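You operate a simulated robot arm through the tools that you are given. There is no shell and no other tool. Be economical: measure what you need, move in short steps, check, and stop when the job is done.

The job below is to be done with a simulated robot arm. You get a single attempt, and the scene is never put back.

## Task
Count the sweetcorn tins on the table top, then put as many of the yoghurt drinks from the table top on the trivet.

The check looks at the end state, three seconds after you hand in, the way a careful person would. Anything else that was tipped, shoved, dropped, spilled or broken makes it a failure.

## Robot
A 5-joint arm with a two-finger parallel gripper, fixed in place. Base frame: the origin is at the foot of the arm, x ahead of it, y to its left, z up; the work surface is at about z = 0. Lengths are in m, angles in degrees, forces in N, time in s.
With the tool pointing down near the work surface it reaches from about 0.26 to 0.68 m from the base axis. Its first joint turns from -66.0 to 66.0 degrees. The tool tilts only in the upright plane through the base axis and itself; it spins freely about its own axis. Payload 2.9 kg.
The TCP is the grasp point between the finger pads, 0.03 m short of the fingertips. In the tool frame z runs along the fingers and y along their closing line. Largest opening 0.11 m; finger width 0.02, thickness 0.01; the body of the gripper, 0.048 by 0.112 m, starts 0.055 m behind the TCP.
Orientation is told as [roll, pitch, yaw] about the base's x, y, z axes, in that order, counted from this pose: with the fingers straight down and closing along the base's y, the tool's x points along the base's -x, its y along +y and its z along -z.

## Interface
- The arm moves only by the tool apply_moves. Its argument "moves" is a list of rows, each a list of 4 numbers: the shift along the tool's x, y, z in units of 250 mm (1.0 is 250 mm), then the turn about the tool's z in units of 60 degrees (1.0 is 60 degrees). In form: [[dx, dy, dz, twist], ...]. A call has 1 to 8 rows; each row is the pose to reach, as a shift and turn from the pose commanded when the call began, along the tool's axes at that moment. "gripper" is the closure, from 0 (fully open) to 1 (shut), set as the call begins (left out, the last holds). A call with a number of a shift or a turn outside -1 to 1 is refused whole. A row lasts 0.2 s, in which the tool goes at most 0.05 m and 8.6 degrees; a call with a longer step from one row to the next is refused whole, and so is a gripper value outside its range. A pose out of reach is approached as far as the arm can. The call stops where the force on the tool passes 40 N (or 10 N more than at its start, if that is more) or the arm is blocked; 0.2 s more then pass. The fingers move at their own pace (about 0.108 m/s each) and stop on an object; they squeeze with about 38 N. The grip force told is the motor's: it shows also when the fingers shut on nothing. Time passes only in rows, and 0.2 s behind the last, so rows that repeat a pose let the fingers close. It gives the time, the measured TCP pose, the force on the tool (base axes), the opening and the grip force at its end, in the units of the frame above (readings bear some noise).
- Cameras (640 x 400 px; columns grow to the right, rows downward): "scene" is fixed at [0.0523, -0.4745, 0.5987]; the picture's right is [0.54, -0.84, 0.00], its down [-0.53, -0.34, -0.78] and it looks along [0.65, 0.42, -0.63] (base axes); focal length 335 px, centre (320, 200). "wrist" rides on the gripper at [-0.036, 0, -0.057] in the tool frame; the picture's right is [0.00, -1.00, 0.00], its down [0.97, 0.00, -0.24] and it looks along [0.24, 0.00, 0.97] (tool axes); focal length 218 px, centre (320, 200). There is no depth. A picture from a camera that has moved, and an enlarged one, comes with that camera's place and axes in the base frame and with its lens.
- capture(camera): a new picture of that camera. No time passes.
- close_up(camera, box): a new picture of the part [left, top, right, bottom] of that camera's present view, enlarged. No time passes.
- job_done(): hands the job in; it is judged then, once.

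Work in short steps. Places have to be worked out from the pictures, the camera data and where the tool is seen: move nearer, look again, correct. Check each grasp and each placing, and mend what went wrong. You have 90 turns and 38 pictures in all, those below and enlarged ones among them. Open the gripper and draw the arm clear of the work before you hand the job in, unless the task says otherwise; then end with one line.

The tools are called after "Request:" as name(argument=value, ...) on one line, values as JSON. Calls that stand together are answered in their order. apply_moves: Moves the arm, as the interface text tells. Its arguments: {"type":"object","properties":{"moves":{"type":"array","items":{"type":"array","items":{"type":"number"}}},"gripper":{"type":"number"}},"required":["moves"]} The other tools are called the same way: capture (camera) takes a picture; close_up (camera, box) takes an enlarged picture of a part of a camera's view; job_done () hands the job in.

At the start:

```text
clock: 0.0
position: [0.3923, -0.1091, 0.2556]
ee_rot: [0.1, 0.0, 0.0]
wrist_force: [0.1, 0.0, -0.3]
finger_gap: 0.11
grasp_force: 0.2
```

scene: 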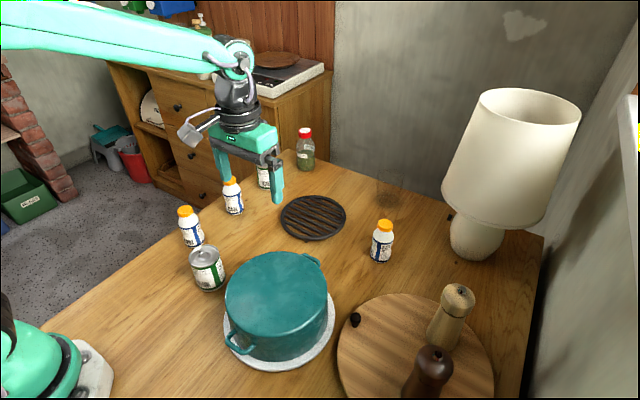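
wrist: 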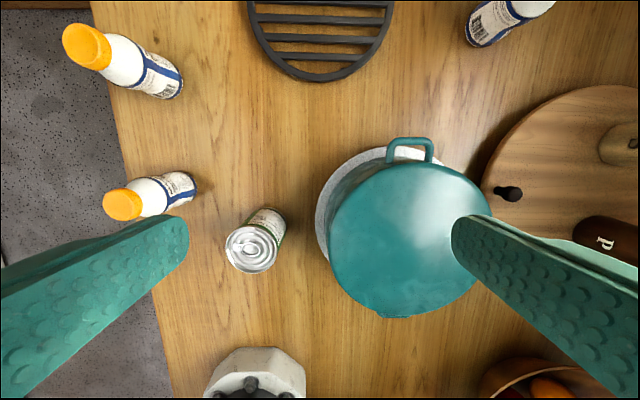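

I'll enlarge the scene view to identify tins and bottles.

Request:
close_up(camera="scene", box=[160, 110, 420, 300])

Request:
close_up(camera="scene", box=[220, 110, 340, 200])

Request:
close_up(camera="scene", box=[170, 235, 250, 295])

```text
2.11 times, centred on (290, 205) of scene
camera zoom: at [0.0523, -0.4745, 0.5987], right [0.54, -0.84, 0.0], down [-0.53, -0.34, -0.78], along [0.65, 0.42, -0.63], focal length 706 px, centre (383, 190)
```

zoom: 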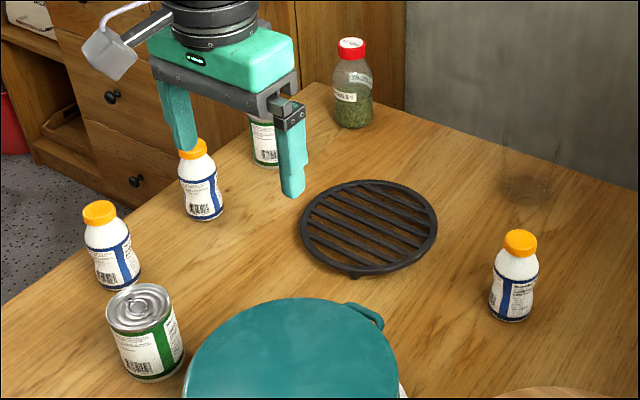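

```text
4.44 times, centred on (280, 155) of scene
camera zoom: at [0.0523, -0.4745, 0.5987], right [0.54, -0.84, 0.0], down [-0.53, -0.34, -0.78], along [0.65, 0.42, -0.63], focal length 1490 px, centre (498, 400)
```

zoom: 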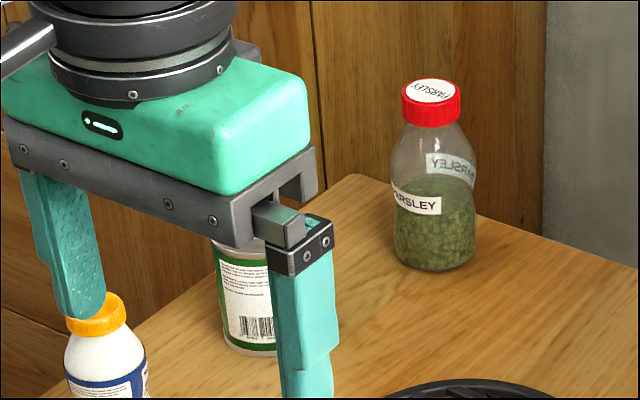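

```text
6.67 times, centred on (210, 265) of scene
camera zoom: at [0.0523, -0.4745, 0.5987], right [0.54, -0.84, 0.0], down [-0.53, -0.34, -0.78], along [0.65, 0.42, -0.63], focal length 2236 px, centre (1053, -233)
```

zoom: 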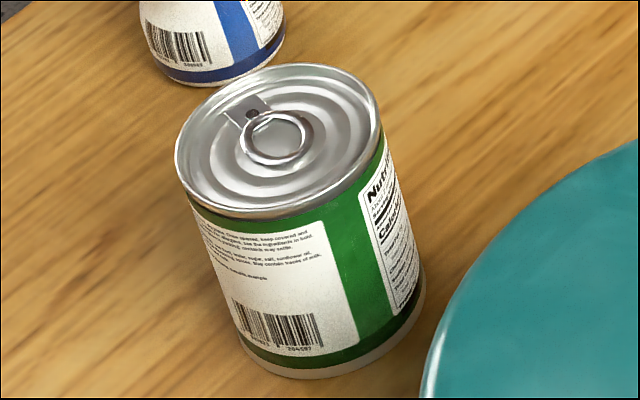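

Two tins and three bottles are visible so far, with the labels turned away from the scene camera. I'll move the hand, staying high, to about (0.52, 0.14) to look back at the fronts.

Request:
apply_moves(moves=[[-0.085, 0.166, 0, 0], [-0.17, 0.332, 0, 0], [-0.256, 0.498, 0, 0], [-0.341, 0.664, 0, 0], [-0.427, 0.83, 0, 0], [-0.512, 0.996, 0, 0]], gripper=0)

Request:
capture(camera="wrist")

Request:
capture(camera="scene")

```text
clock: 1.4
position: [0.5188, 0.1416, 0.2567]
ee_rot: [0.0, 0.1, 0.0]
wrist_force: [0.0, -0.7, -0.2]
finger_gap: 0.11
grasp_force: 0.0
```

```text
32 pictures are left
camera wrist: at [0.5541, 0.1393, 0.3124], right [0.0, -1.0, 0.0], down [-0.97, 0.0, 0.24], along [-0.24, 0.0, -0.97], focal length 218 px, centre (320, 200)
```

wrist: 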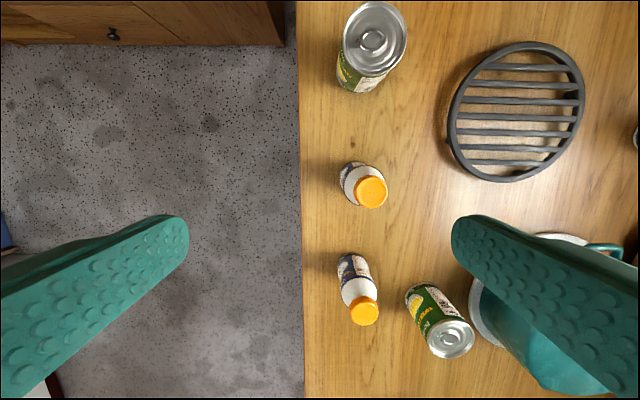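

```text
31 pictures are left
```

scene: 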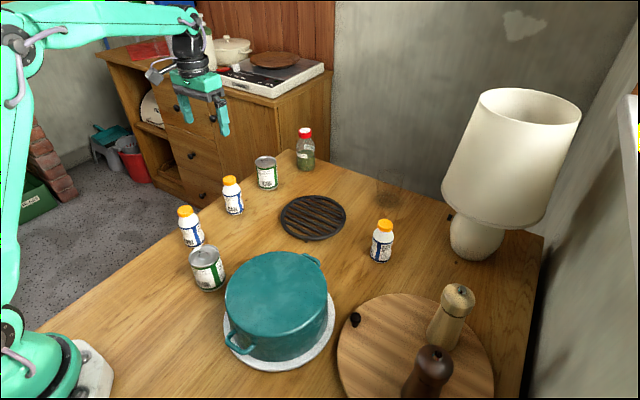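

Now the fronts of both tins and two bottles are in view; I'll enlarge them.

Request:
close_up(camera="wrist", box=[330, 240, 490, 370])

Request:
close_up(camera="wrist", box=[320, 0, 450, 100])

Request:
close_up(camera="wrist", box=[325, 150, 405, 220])

```text
3.08 times, centred on (410, 305) of wrist
camera zoom: at [0.5541, 0.1393, 0.3124], right [0.0, -1.0, 0.0], down [-0.97, 0.0, 0.24], along [-0.24, 0.0, -0.97], focal length 672 px, centre (43, -123)
```

zoom: 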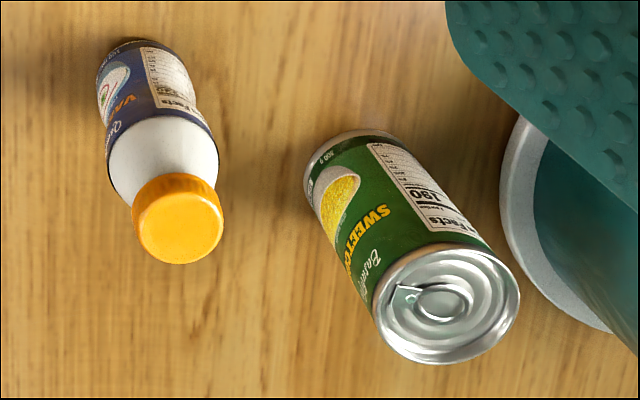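

```text
4.00 times, centred on (385, 50) of wrist
camera zoom: at [0.5541, 0.1393, 0.3124], right [0.0, -1.0, 0.0], down [-0.97, 0.0, 0.24], along [-0.24, 0.0, -0.97], focal length 873 px, centre (60, 800)
```

zoom: 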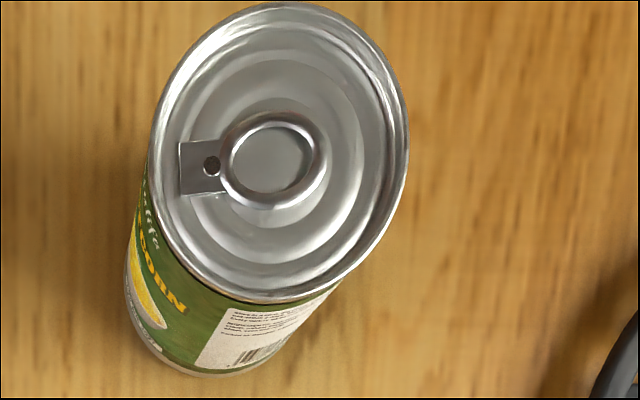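

```text
5.71 times, centred on (365, 185) of wrist
camera zoom: at [0.5541, 0.1393, 0.3124], right [0.0, -1.0, 0.0], down [-0.97, 0.0, 0.24], along [-0.24, 0.0, -0.97], focal length 1247 px, centre (63, 286)
```

zoom: 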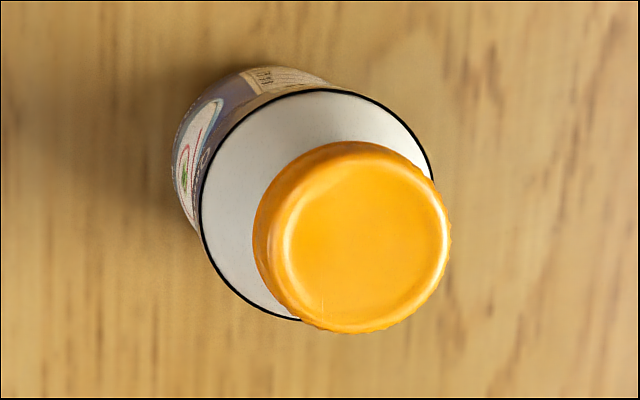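

Both tins read sweetcorn. Next I'll survey the right-hand side, behind the pot and lamp, for hidden tins or bottles.

Request:
apply_moves(moves=[[0.027, -0.16, -0.067, 0], [0.053, -0.33, -0.13, 0], [0.08, -0.5, -0.2, 0], [0.107, -0.67, -0.267, 0], [0.133, -0.83, -0.33, 0], [0.16, -1.0, -0.4, 0]])

Request:
apply_moves(moves=[[0, -0.2, 0, 0], [0, -0.4, 0, 0], [0, -0.56, 0, 0]])

Request:
capture(camera="wrist")

```text
clock: 2.8
position: [0.479, -0.1117, 0.3562]
ee_rot: [0.0, 0.2, 0.1]
wrist_force: [-0.2, 0.8, -0.2]
finger_gap: 0.1096
grasp_force: 0.1
```

```text
clock: 3.6
position: [0.4798, -0.2531, 0.3569]
ee_rot: [0.0, 0.0, 0.1]
wrist_force: [0.6, -0.4, -1.4]
finger_gap: 0.1101
grasp_force: 0.0
```

```text
27 pictures are left
camera wrist: at [0.5154, -0.254, 0.4131], right [0.0, -1.0, 0.0], down [-0.97, 0.0, 0.24], along [-0.24, 0.0, -0.97], focal length 218 px, centre (320, 200)
```

wrist: 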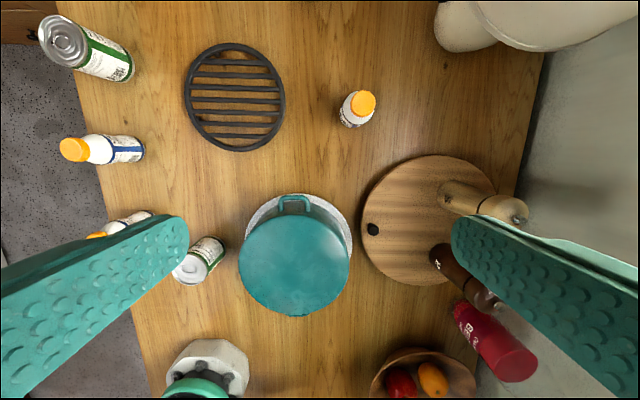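

No other tin yet. The right finger hides part of the view, so I'll shift a little and look again, and read bottle C's label.

Request:
apply_moves(moves=[[0.15, -0.1, 0, 0], [0.32, -0.2, 0, 0], [0.48, -0.32, 0, 0]], gripper=1)

Request:
capture(camera="wrist")

```text
clock: 4.4
position: [0.3575, -0.3314, 0.356]
ee_rot: [0.1, 0.0, 0.1]
wrist_force: [-0.1, 0.3, -0.6]
finger_gap: 0.0003
grasp_force: 37.8
```

```text
26 pictures are left
camera wrist: at [0.395, -0.3324, 0.4133], right [0.0, -1.0, 0.0], down [-0.97, 0.0, 0.24], along [-0.24, 0.0, -0.97], focal length 218 px, centre (320, 200)
```

wrist: 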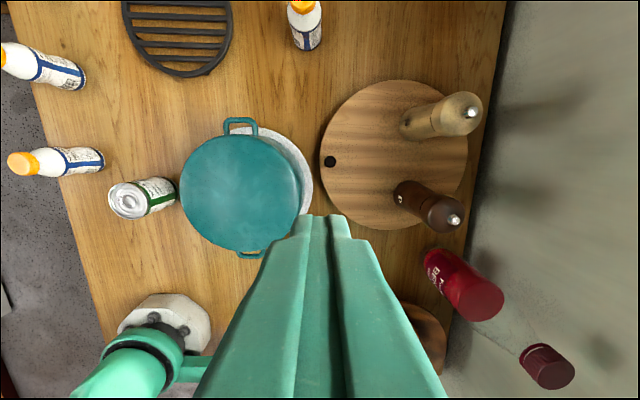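

There are two red objects at the right edge; I'll enlarge those and bottle C.

Request:
close_up(camera="wrist", box=[410, 240, 600, 400])

Request:
close_up(camera="scene", box=[360, 170, 560, 290])

```text
2.50 times, centred on (505, 320) of wrist
camera zoom: at [0.395, -0.3324, 0.4133], right [0.0, -1.0, 0.0], down [-0.97, 0.0, 0.24], along [-0.24, 0.0, -0.97], focal length 546 px, centre (-142, -100)
```

zoom: 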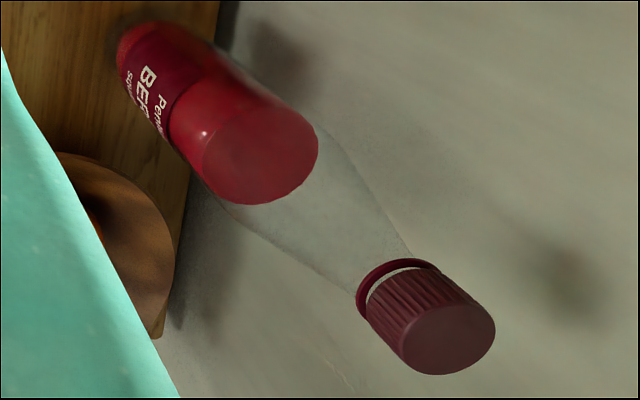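

```text
3.20 times, centred on (460, 230) of scene
camera zoom: at [0.0524, -0.4744, 0.5987], right [0.54, -0.84, 0.0], down [-0.53, -0.34, -0.78], along [0.65, 0.42, -0.63], focal length 1073 px, centre (-128, 104)
```

zoom: 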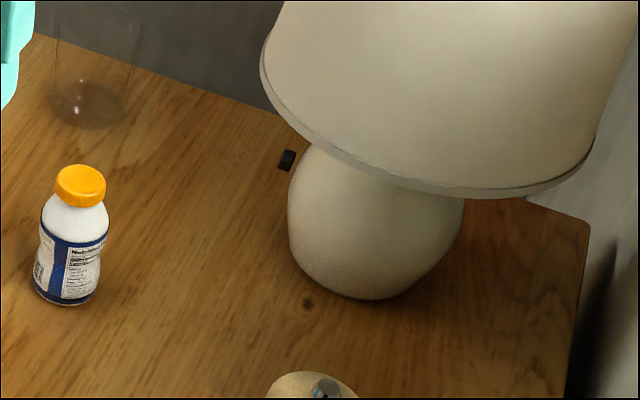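

Those are a squash bottle and the like, so the count stands at 2 tins unless one is hidden behind the lamp base. I'll move above bottle C with the fingers shut, spin the tool about 90°, and look under the lampshade.

Request:
apply_moves(moves=[[-0.138, 0.018, 0.03, -0.142], [-0.277, 0.036, 0.06, -0.284], [-0.415, 0.054, 0.09, -0.427], [-0.554, 0.07, 0.12, -0.57], [-0.693, 0.09, 0.16, -0.713], [-0.83, 0.11, 0.19, -0.856], [-0.97, 0.125, 0.22, -0.998]])

Request:
apply_moves(moves=[[0, 0, 0.12, -0.125], [0, 0, 0.24, -0.25], [0, 0, 0.36, -0.375], [0, 0, 0.48, -0.5]])

Request:
capture(camera="wrist")

```text
clock: 6.0
position: [0.5596, -0.2831, 0.2876]
ee_rot: [0.0, 0.0, 56.7]
wrist_force: [0.3, -0.1, 0.2]
finger_gap: 0.0001
grasp_force: 37.7
out of reach, approached as far as the arm can: row 5, 6, 7
```

```text
clock: 7.0
position: [0.5579, -0.2857, 0.1677]
ee_rot: [-0.2, 0.1, 86.8]
wrist_force: [-0.9, 0.4, 0.1]
finger_gap: 0.0
grasp_force: 38.3
```

```text
23 pictures are left
camera wrist: at [0.5591, -0.2502, 0.2251], right [1.0, -0.06, 0.0], down [-0.06, -0.97, 0.24], along [-0.01, -0.24, -0.97], focal length 218 px, centre (320, 200)
```

wrist: 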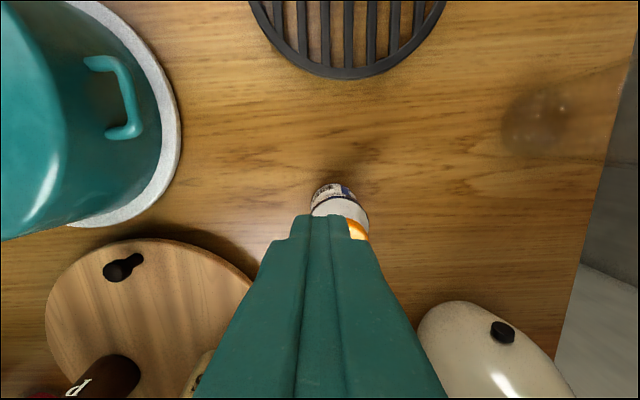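

The lamp base sits close to the table's far edge and no tin is there, so the count is 2 and two bottles go on the trivet. I'll open over C and check alignment.

Request:
apply_moves(moves=[[0.05, -0.02, 0, 0], [0.09, -0.04, 0, 0], [0.09, -0.04, 0, 0]], gripper=0)

Request:
capture(camera="wrist")

Request:
capture(camera="scene")

```text
clock: 7.8
position: [0.5657, -0.3072, 0.1689]
ee_rot: [0.0, 0.0, 86.4]
wrist_force: [0.1, 0.4, 0.3]
finger_gap: 0.1101
grasp_force: 0.1
```

```text
22 pictures are left
camera wrist: at [0.568, -0.2731, 0.2254], right [1.0, -0.06, 0.0], down [-0.06, -0.97, 0.24], along [-0.01, -0.24, -0.97], focal length 218 px, centre (320, 200)
```

wrist: 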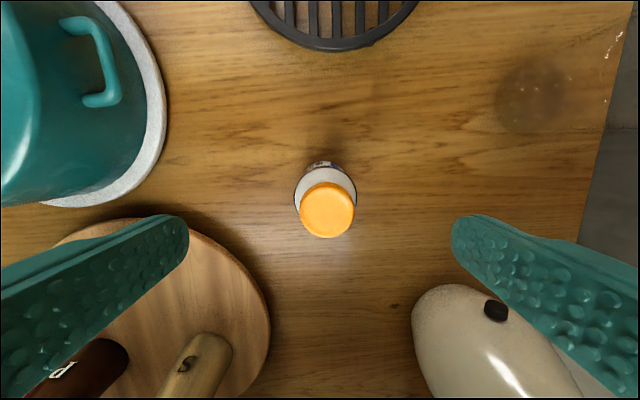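

```text
21 pictures are left
```

scene: 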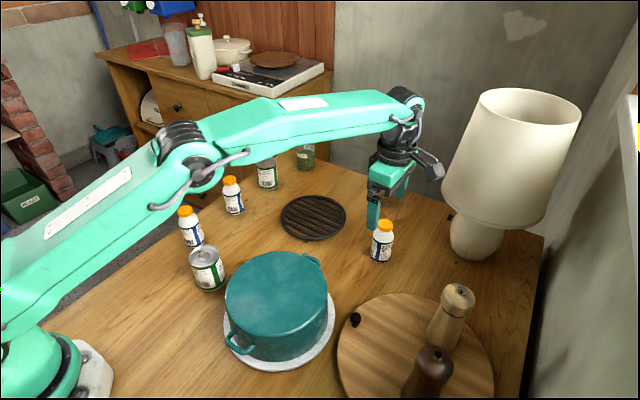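

C's cap is centred between the fingers at about (0.568, -0.309). I'll go straight down to z≈0.062 and close.

Request:
apply_moves(moves=[[0.006, 0, 0.14, 0], [0.006, 0, 0.28, 0], [0.006, 0, 0.428, 0]])

Request:
apply_moves(moves=[[0, 0, 0, 0], [0, 0, 0, 0], [0, 0, 0, 0]], gripper=1)

Request:
capture(camera="scene")

```text
clock: 8.6
position: [0.5665, -0.3096, 0.0615]
ee_rot: [0.0, 0.0, 86.5]
wrist_force: [1.0, -0.1, 0.0]
finger_gap: 0.1101
grasp_force: 0.0
```

```text
clock: 9.4
position: [0.5663, -0.3089, 0.0619]
ee_rot: [0.0, 0.0, 86.5]
wrist_force: [0.4, -0.5, 0.2]
finger_gap: 0.0436
grasp_force: 38.3
```

```text
20 pictures are left
```

scene: 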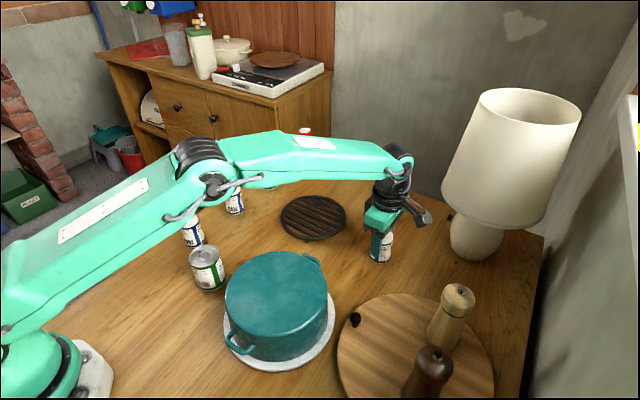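

Grip holds at 43.6 mm. Lift 80 mm, then carry to above the trivet's right half.

Request:
apply_moves(moves=[[0, 0, -0.12, 0], [0, 0, -0.24, 0], [0, 0, -0.34, 0], [-0.16, -0.01, -0.34, 0], [-0.32, -0.02, -0.34, 0], [-0.48, -0.03, -0.34, 0], [-0.636, -0.042, -0.34, 0], [-0.636, -0.042, -0.34, 0]])

Request:
capture(camera="wrist")

Request:
capture(camera="scene")

```text
clock: 11.2
position: [0.586, -0.1498, 0.1456]
ee_rot: [-0.1, 0.0, 86.5]
wrist_force: [-0.1, -0.1, -1.8]
finger_gap: 0.0436
grasp_force: 37.5
```

```text
19 pictures are left
camera wrist: at [0.5878, -0.1161, 0.2037], right [1.0, -0.06, 0.0], down [-0.06, -0.97, 0.24], along [-0.01, -0.24, -0.97], focal length 218 px, centre (320, 200)
```

wrist: 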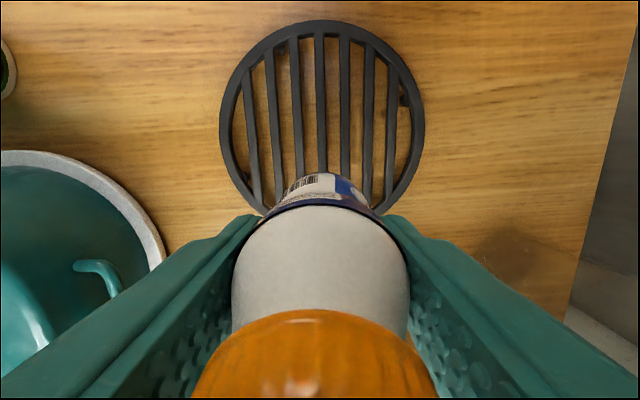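

```text
18 pictures are left
```

scene: 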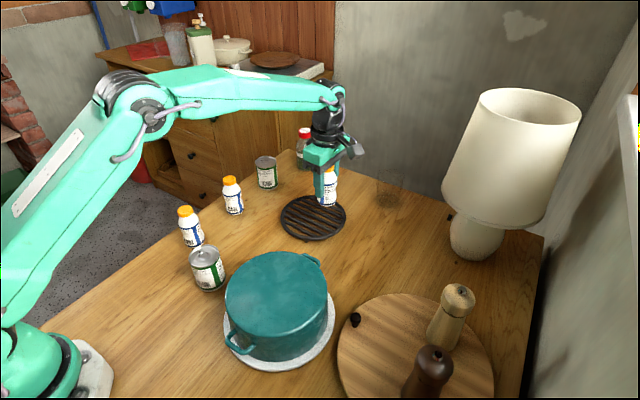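

The bottle hangs over the trivet (centre ≈ (0.591, -0.110), radius 0.082). Lower it to just above, then in fine steps until contact.

Request:
apply_moves(moves=[[0, 0, 0.11, 0], [0, 0, 0.208, 0]])

Request:
close_up(camera="scene", box=[270, 160, 370, 250])

```text
clock: 11.8
position: [0.587, -0.151, 0.0953]
ee_rot: [-0.1, -0.1, 86.6]
wrist_force: [0.8, 0.3, -0.6]
finger_gap: 0.0437
grasp_force: 37.9
```

```text
4.44 times, centred on (320, 205) of scene
camera zoom: at [0.0523, -0.4745, 0.5987], right [0.54, -0.84, 0.0], down [-0.53, -0.34, -0.78], along [0.65, 0.42, -0.63], focal length 1490 px, centre (320, 178)
```

zoom: 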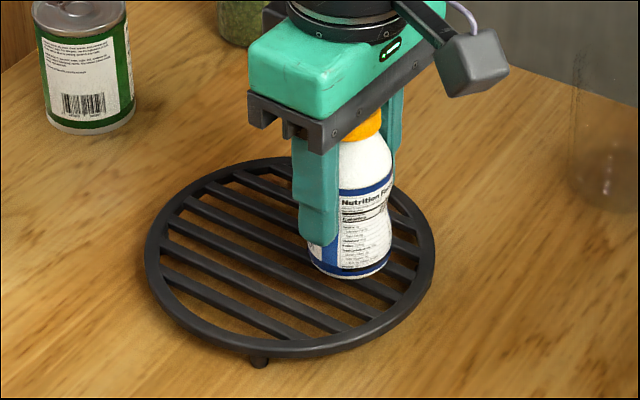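

Bottle is about a centimetre above the grate; lower in 2–3 mm steps watching the force.

Request:
apply_moves(moves=[[0, 0, 0.012, 0], [0, 0, 0.024, 0], [0, 0, 0.032, 0]])

Request:
apply_moves(moves=[[0, 0, 0.008, 0], [0, 0, 0.012, 0]])

```text
clock: 12.6
position: [0.5859, -0.1509, 0.0859]
ee_rot: [0.0, 0.0, 86.4]
wrist_force: [-0.5, 0.3, -0.3]
finger_gap: 0.0434
grasp_force: 37.5
```

```text
clock: 13.2
position: [0.5858, -0.1515, 0.0825]
ee_rot: [0.0, 0.1, 86.5]
wrist_force: [-0.8, 0.4, -0.6]
finger_gap: 0.0434
grasp_force: 38.0
```

No contact yet; keep lowering gently.

Request:
apply_moves(moves=[[0, 0, 0.008, 0], [0, 0, 0.008, 0]])

Request:
apply_moves(moves=[[0, 0, 0.008, 0], [0, 0, 0.008, 0]])

```text
clock: 13.8
position: [0.5853, -0.1523, 0.0803]
ee_rot: [0.0, 0.0, 86.5]
wrist_force: [-0.5, -0.8, -1.5]
finger_gap: 0.0432
grasp_force: 38.3
```

```text
clock: 14.4
position: [0.5856, -0.1526, 0.0796]
ee_rot: [0.0, 0.0, 86.4]
wrist_force: [-1.8, 0.0, 3.3]
finger_gap: 0.0435
grasp_force: 37.8
```

Upward force of 3.3 N at z≈0.0796 shows contact. Release and look.

Request:
apply_moves(moves=[[0, 0, 0, 0], [0, 0, 0, 0], [0, 0, 0, 0]], gripper=0)

Request:
apply_moves(moves=[[0, 0, -0.1, 0], [0, 0, -0.25, 0], [0, 0, -0.4, 0], [0, 0, -0.55, 0]])

Request:
close_up(camera="scene", box=[200, 140, 400, 260])

```text
clock: 15.2
position: [0.5846, -0.1515, 0.0802]
ee_rot: [0.0, -0.1, 86.5]
wrist_force: [-0.4, -1.1, -0.2]
finger_gap: 0.1097
grasp_force: 0.1
```

```text
clock: 16.2
position: [0.5876, -0.1525, 0.2172]
ee_rot: [0.1, 0.1, 86.4]
wrist_force: [-0.2, -0.4, -0.9]
finger_gap: 0.1103
grasp_force: 0.1
```

```text
3.20 times, centred on (300, 200) of scene
camera zoom: at [0.0523, -0.4745, 0.5987], right [0.54, -0.84, 0.0], down [-0.53, -0.34, -0.78], along [0.65, 0.42, -0.63], focal length 1073 px, centre (384, 200)
```

zoom: 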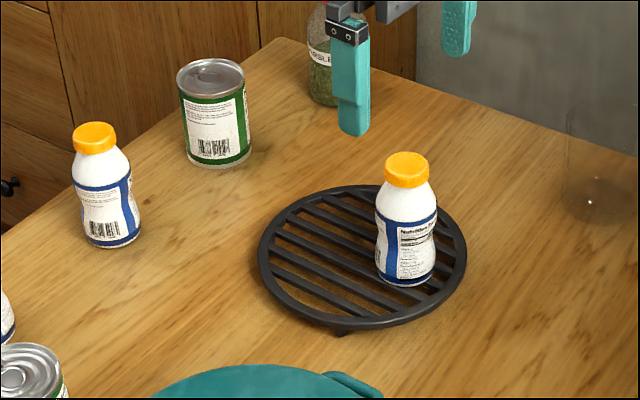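

C stands upright on the trivet. Next, move above bottle B at about (0.507, 0.090).

Request:
apply_moves(moves=[[-0.158, 0.064, 0, 0], [-0.316, 0.128, 0, 0], [-0.474, 0.19, 0, 0], [-0.632, 0.255, 0, 0], [-0.79, 0.32, 0.04, 0], [-0.948, 0.383, 0.1, 0]])

Request:
capture(camera="wrist")

```text
clock: 17.6
position: [0.5047, 0.0914, 0.1911]
ee_rot: [-0.1, 0.0, 86.4]
wrist_force: [-0.3, -0.1, 0.2]
finger_gap: 0.1101
grasp_force: 0.0
```

```text
15 pictures are left
camera wrist: at [0.5063, 0.1264, 0.2485], right [1.0, -0.06, 0.0], down [-0.06, -0.97, 0.24], along [-0.01, -0.24, -0.97], focal length 218 px, centre (320, 200)
```

wrist: 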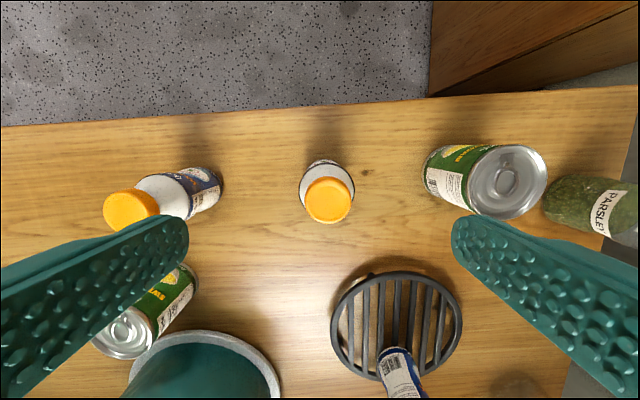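

B's cap is at about (0.510, 0.092) and both sides are clear. Shift 5 mm, descend and close.

Request:
apply_moves(moves=[[0, -0.02, 0.13, 0], [0, -0.02, 0.26, 0], [0, -0.02, 0.39, 0], [0, -0.02, 0.516, 0]])

Request:
apply_moves(moves=[[0, 0, 0, 0], [0, 0, 0, 0], [0, 0, 0, 0]], gripper=1)

```text
clock: 18.6
position: [0.5104, 0.0914, 0.063]
ee_rot: [0.0, 0.0, 86.5]
wrist_force: [-0.6, -0.5, -0.2]
finger_gap: 0.1099
grasp_force: 0.1
```

```text
clock: 19.4
position: [0.5094, 0.0915, 0.0633]
ee_rot: [0.0, 0.1, 86.5]
wrist_force: [0.6, -1.1, -0.4]
finger_gap: 0.0434
grasp_force: 38.7
```

Gripped. Lift and carry to the trivet's left half at about (0.589, -0.072).

Request:
apply_moves(moves=[[0, 0, -0.12, 0], [0, 0, -0.24, 0], [0, 0, -0.34, 0], [0.158, -0.089, -0.34, 0], [0.316, -0.178, -0.34, 0], [0.475, -0.266, -0.34, 0], [0.633, -0.355, -0.34, 0], [0.633, -0.355, -0.34, 0]])

Request:
close_up(camera="scene", box=[220, 130, 400, 250])

```text
clock: 21.2
position: [0.5885, -0.0725, 0.1477]
ee_rot: [0.0, 0.1, 86.5]
wrist_force: [-0.1, 0.2, -1.5]
finger_gap: 0.0435
grasp_force: 38.1
```

```text
3.33 times, centred on (310, 190) of scene
camera zoom: at [0.0523, -0.4745, 0.5987], right [0.54, -0.84, 0.0], down [-0.53, -0.34, -0.78], along [0.65, 0.42, -0.63], focal length 1118 px, centre (353, 233)
```

zoom: 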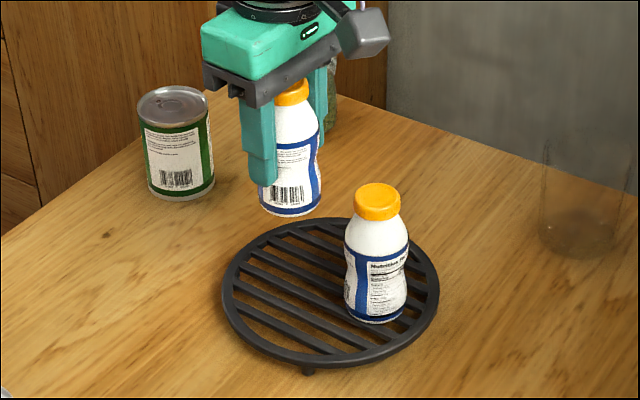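

Aligned over the left half with clearance to C. Lower to just above contact, then gently on.

Request:
apply_moves(moves=[[0, 0, 0.1, 0], [0, 0, 0.2, 0], [0, 0, 0.25, 0]])

Request:
apply_moves(moves=[[0, 0, 0.008, 0], [0, 0, 0.014, 0]])

```text
clock: 22.0
position: [0.5897, -0.0729, 0.0831]
ee_rot: [0.1, 0.0, 86.5]
wrist_force: [-0.6, 0.5, -1.2]
finger_gap: 0.0437
grasp_force: 37.9
```

```text
clock: 22.6
position: [0.5887, -0.0728, 0.081]
ee_rot: [0.0, 0.0, 86.5]
wrist_force: [-0.6, 0.0, -0.9]
finger_gap: 0.0436
grasp_force: 37.9
```

Not yet in contact; 1 to 2 mm more.

Request:
apply_moves(moves=[[0, 0, 0.005, 0], [0, 0, 0.005, 0]])

Request:
apply_moves(moves=[[0, 0, 0.004, 0], [0, 0, 0.004, 0]])

```text
clock: 23.2
position: [0.5891, -0.0733, 0.081]
ee_rot: [0.0, 0.0, 86.5]
wrist_force: [-2.8, -0.2, 6.2]
finger_gap: 0.0435
grasp_force: 38.2
```

```text
clock: 23.8
position: [0.5877, -0.073, 0.0807]
ee_rot: [-0.1, 0.1, 86.5]
wrist_force: [-4.4, -0.4, 16.8]
finger_gap: 0.0434
grasp_force: 37.2
```

Firm contact, so I back off a millimetre, release, and rise straight up.

Request:
apply_moves(moves=[[0, 0, -0.005, 0], [0, 0, -0.005, 0]])

Request:
apply_moves(moves=[[0, 0, 0, 0], [0, 0, 0, 0], [0, 0, 0, 0]], gripper=0)

Request:
apply_moves(moves=[[0, 0, -0.1, 0], [0, 0, -0.25, 0], [0, 0, -0.4, 0], [0, 0, -0.55, 0], [0, 0.18, -0.6, 0], [0, 0.36, -0.6, 0], [0, 0.54, -0.6, 0]])

Request:
capture(camera="scene")

Request:
close_up(camera="scene", box=[220, 130, 400, 250])

```text
clock: 24.4
position: [0.5907, -0.0728, 0.0813]
ee_rot: [-0.1, 0.0, 86.6]
wrist_force: [2.7, 1.0, 10.0]
finger_gap: 0.0436
grasp_force: 38.1
```

```text
clock: 25.2
position: [0.5889, -0.0733, 0.0805]
ee_rot: [-0.1, -0.1, 86.6]
wrist_force: [0.4, 0.0, 0.8]
finger_gap: 0.1102
grasp_force: 0.1
```

```text
clock: 26.8
position: [0.4541, -0.0638, 0.2301]
ee_rot: [0.0, 0.2, 86.6]
wrist_force: [0.0, -0.3, -0.4]
finger_gap: 0.1099
grasp_force: 0.0
```

```text
13 pictures are left
```

scene: 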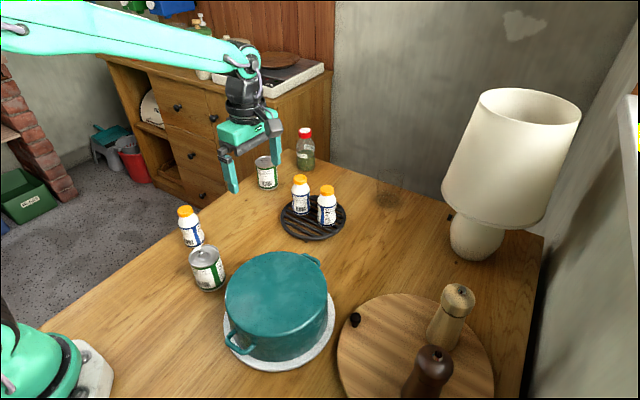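

```text
3.33 times, centred on (310, 190) of scene
camera zoom: at [0.0524, -0.4745, 0.5987], right [0.54, -0.84, 0.0], down [-0.53, -0.34, -0.78], along [0.65, 0.42, -0.63], focal length 1118 px, centre (353, 233)
```

zoom: 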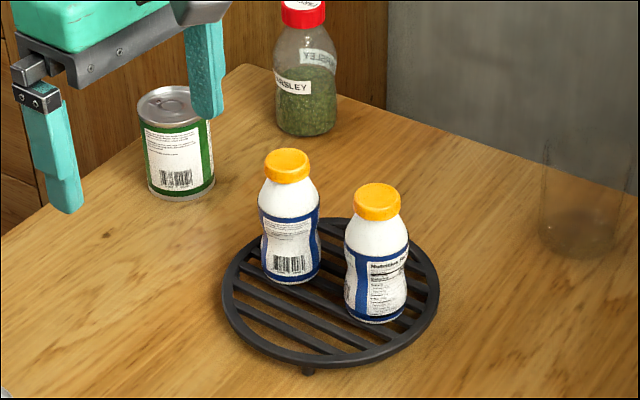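

Both bottles stand upright on the trivet, nothing else moved, and the arm is clear with the gripper open. Handing in.

Request:
job_done()

```text
The job is handed in.
```

I counted two sweetcorn tins on the table top and put two yoghurt drinks upright on the trivet.
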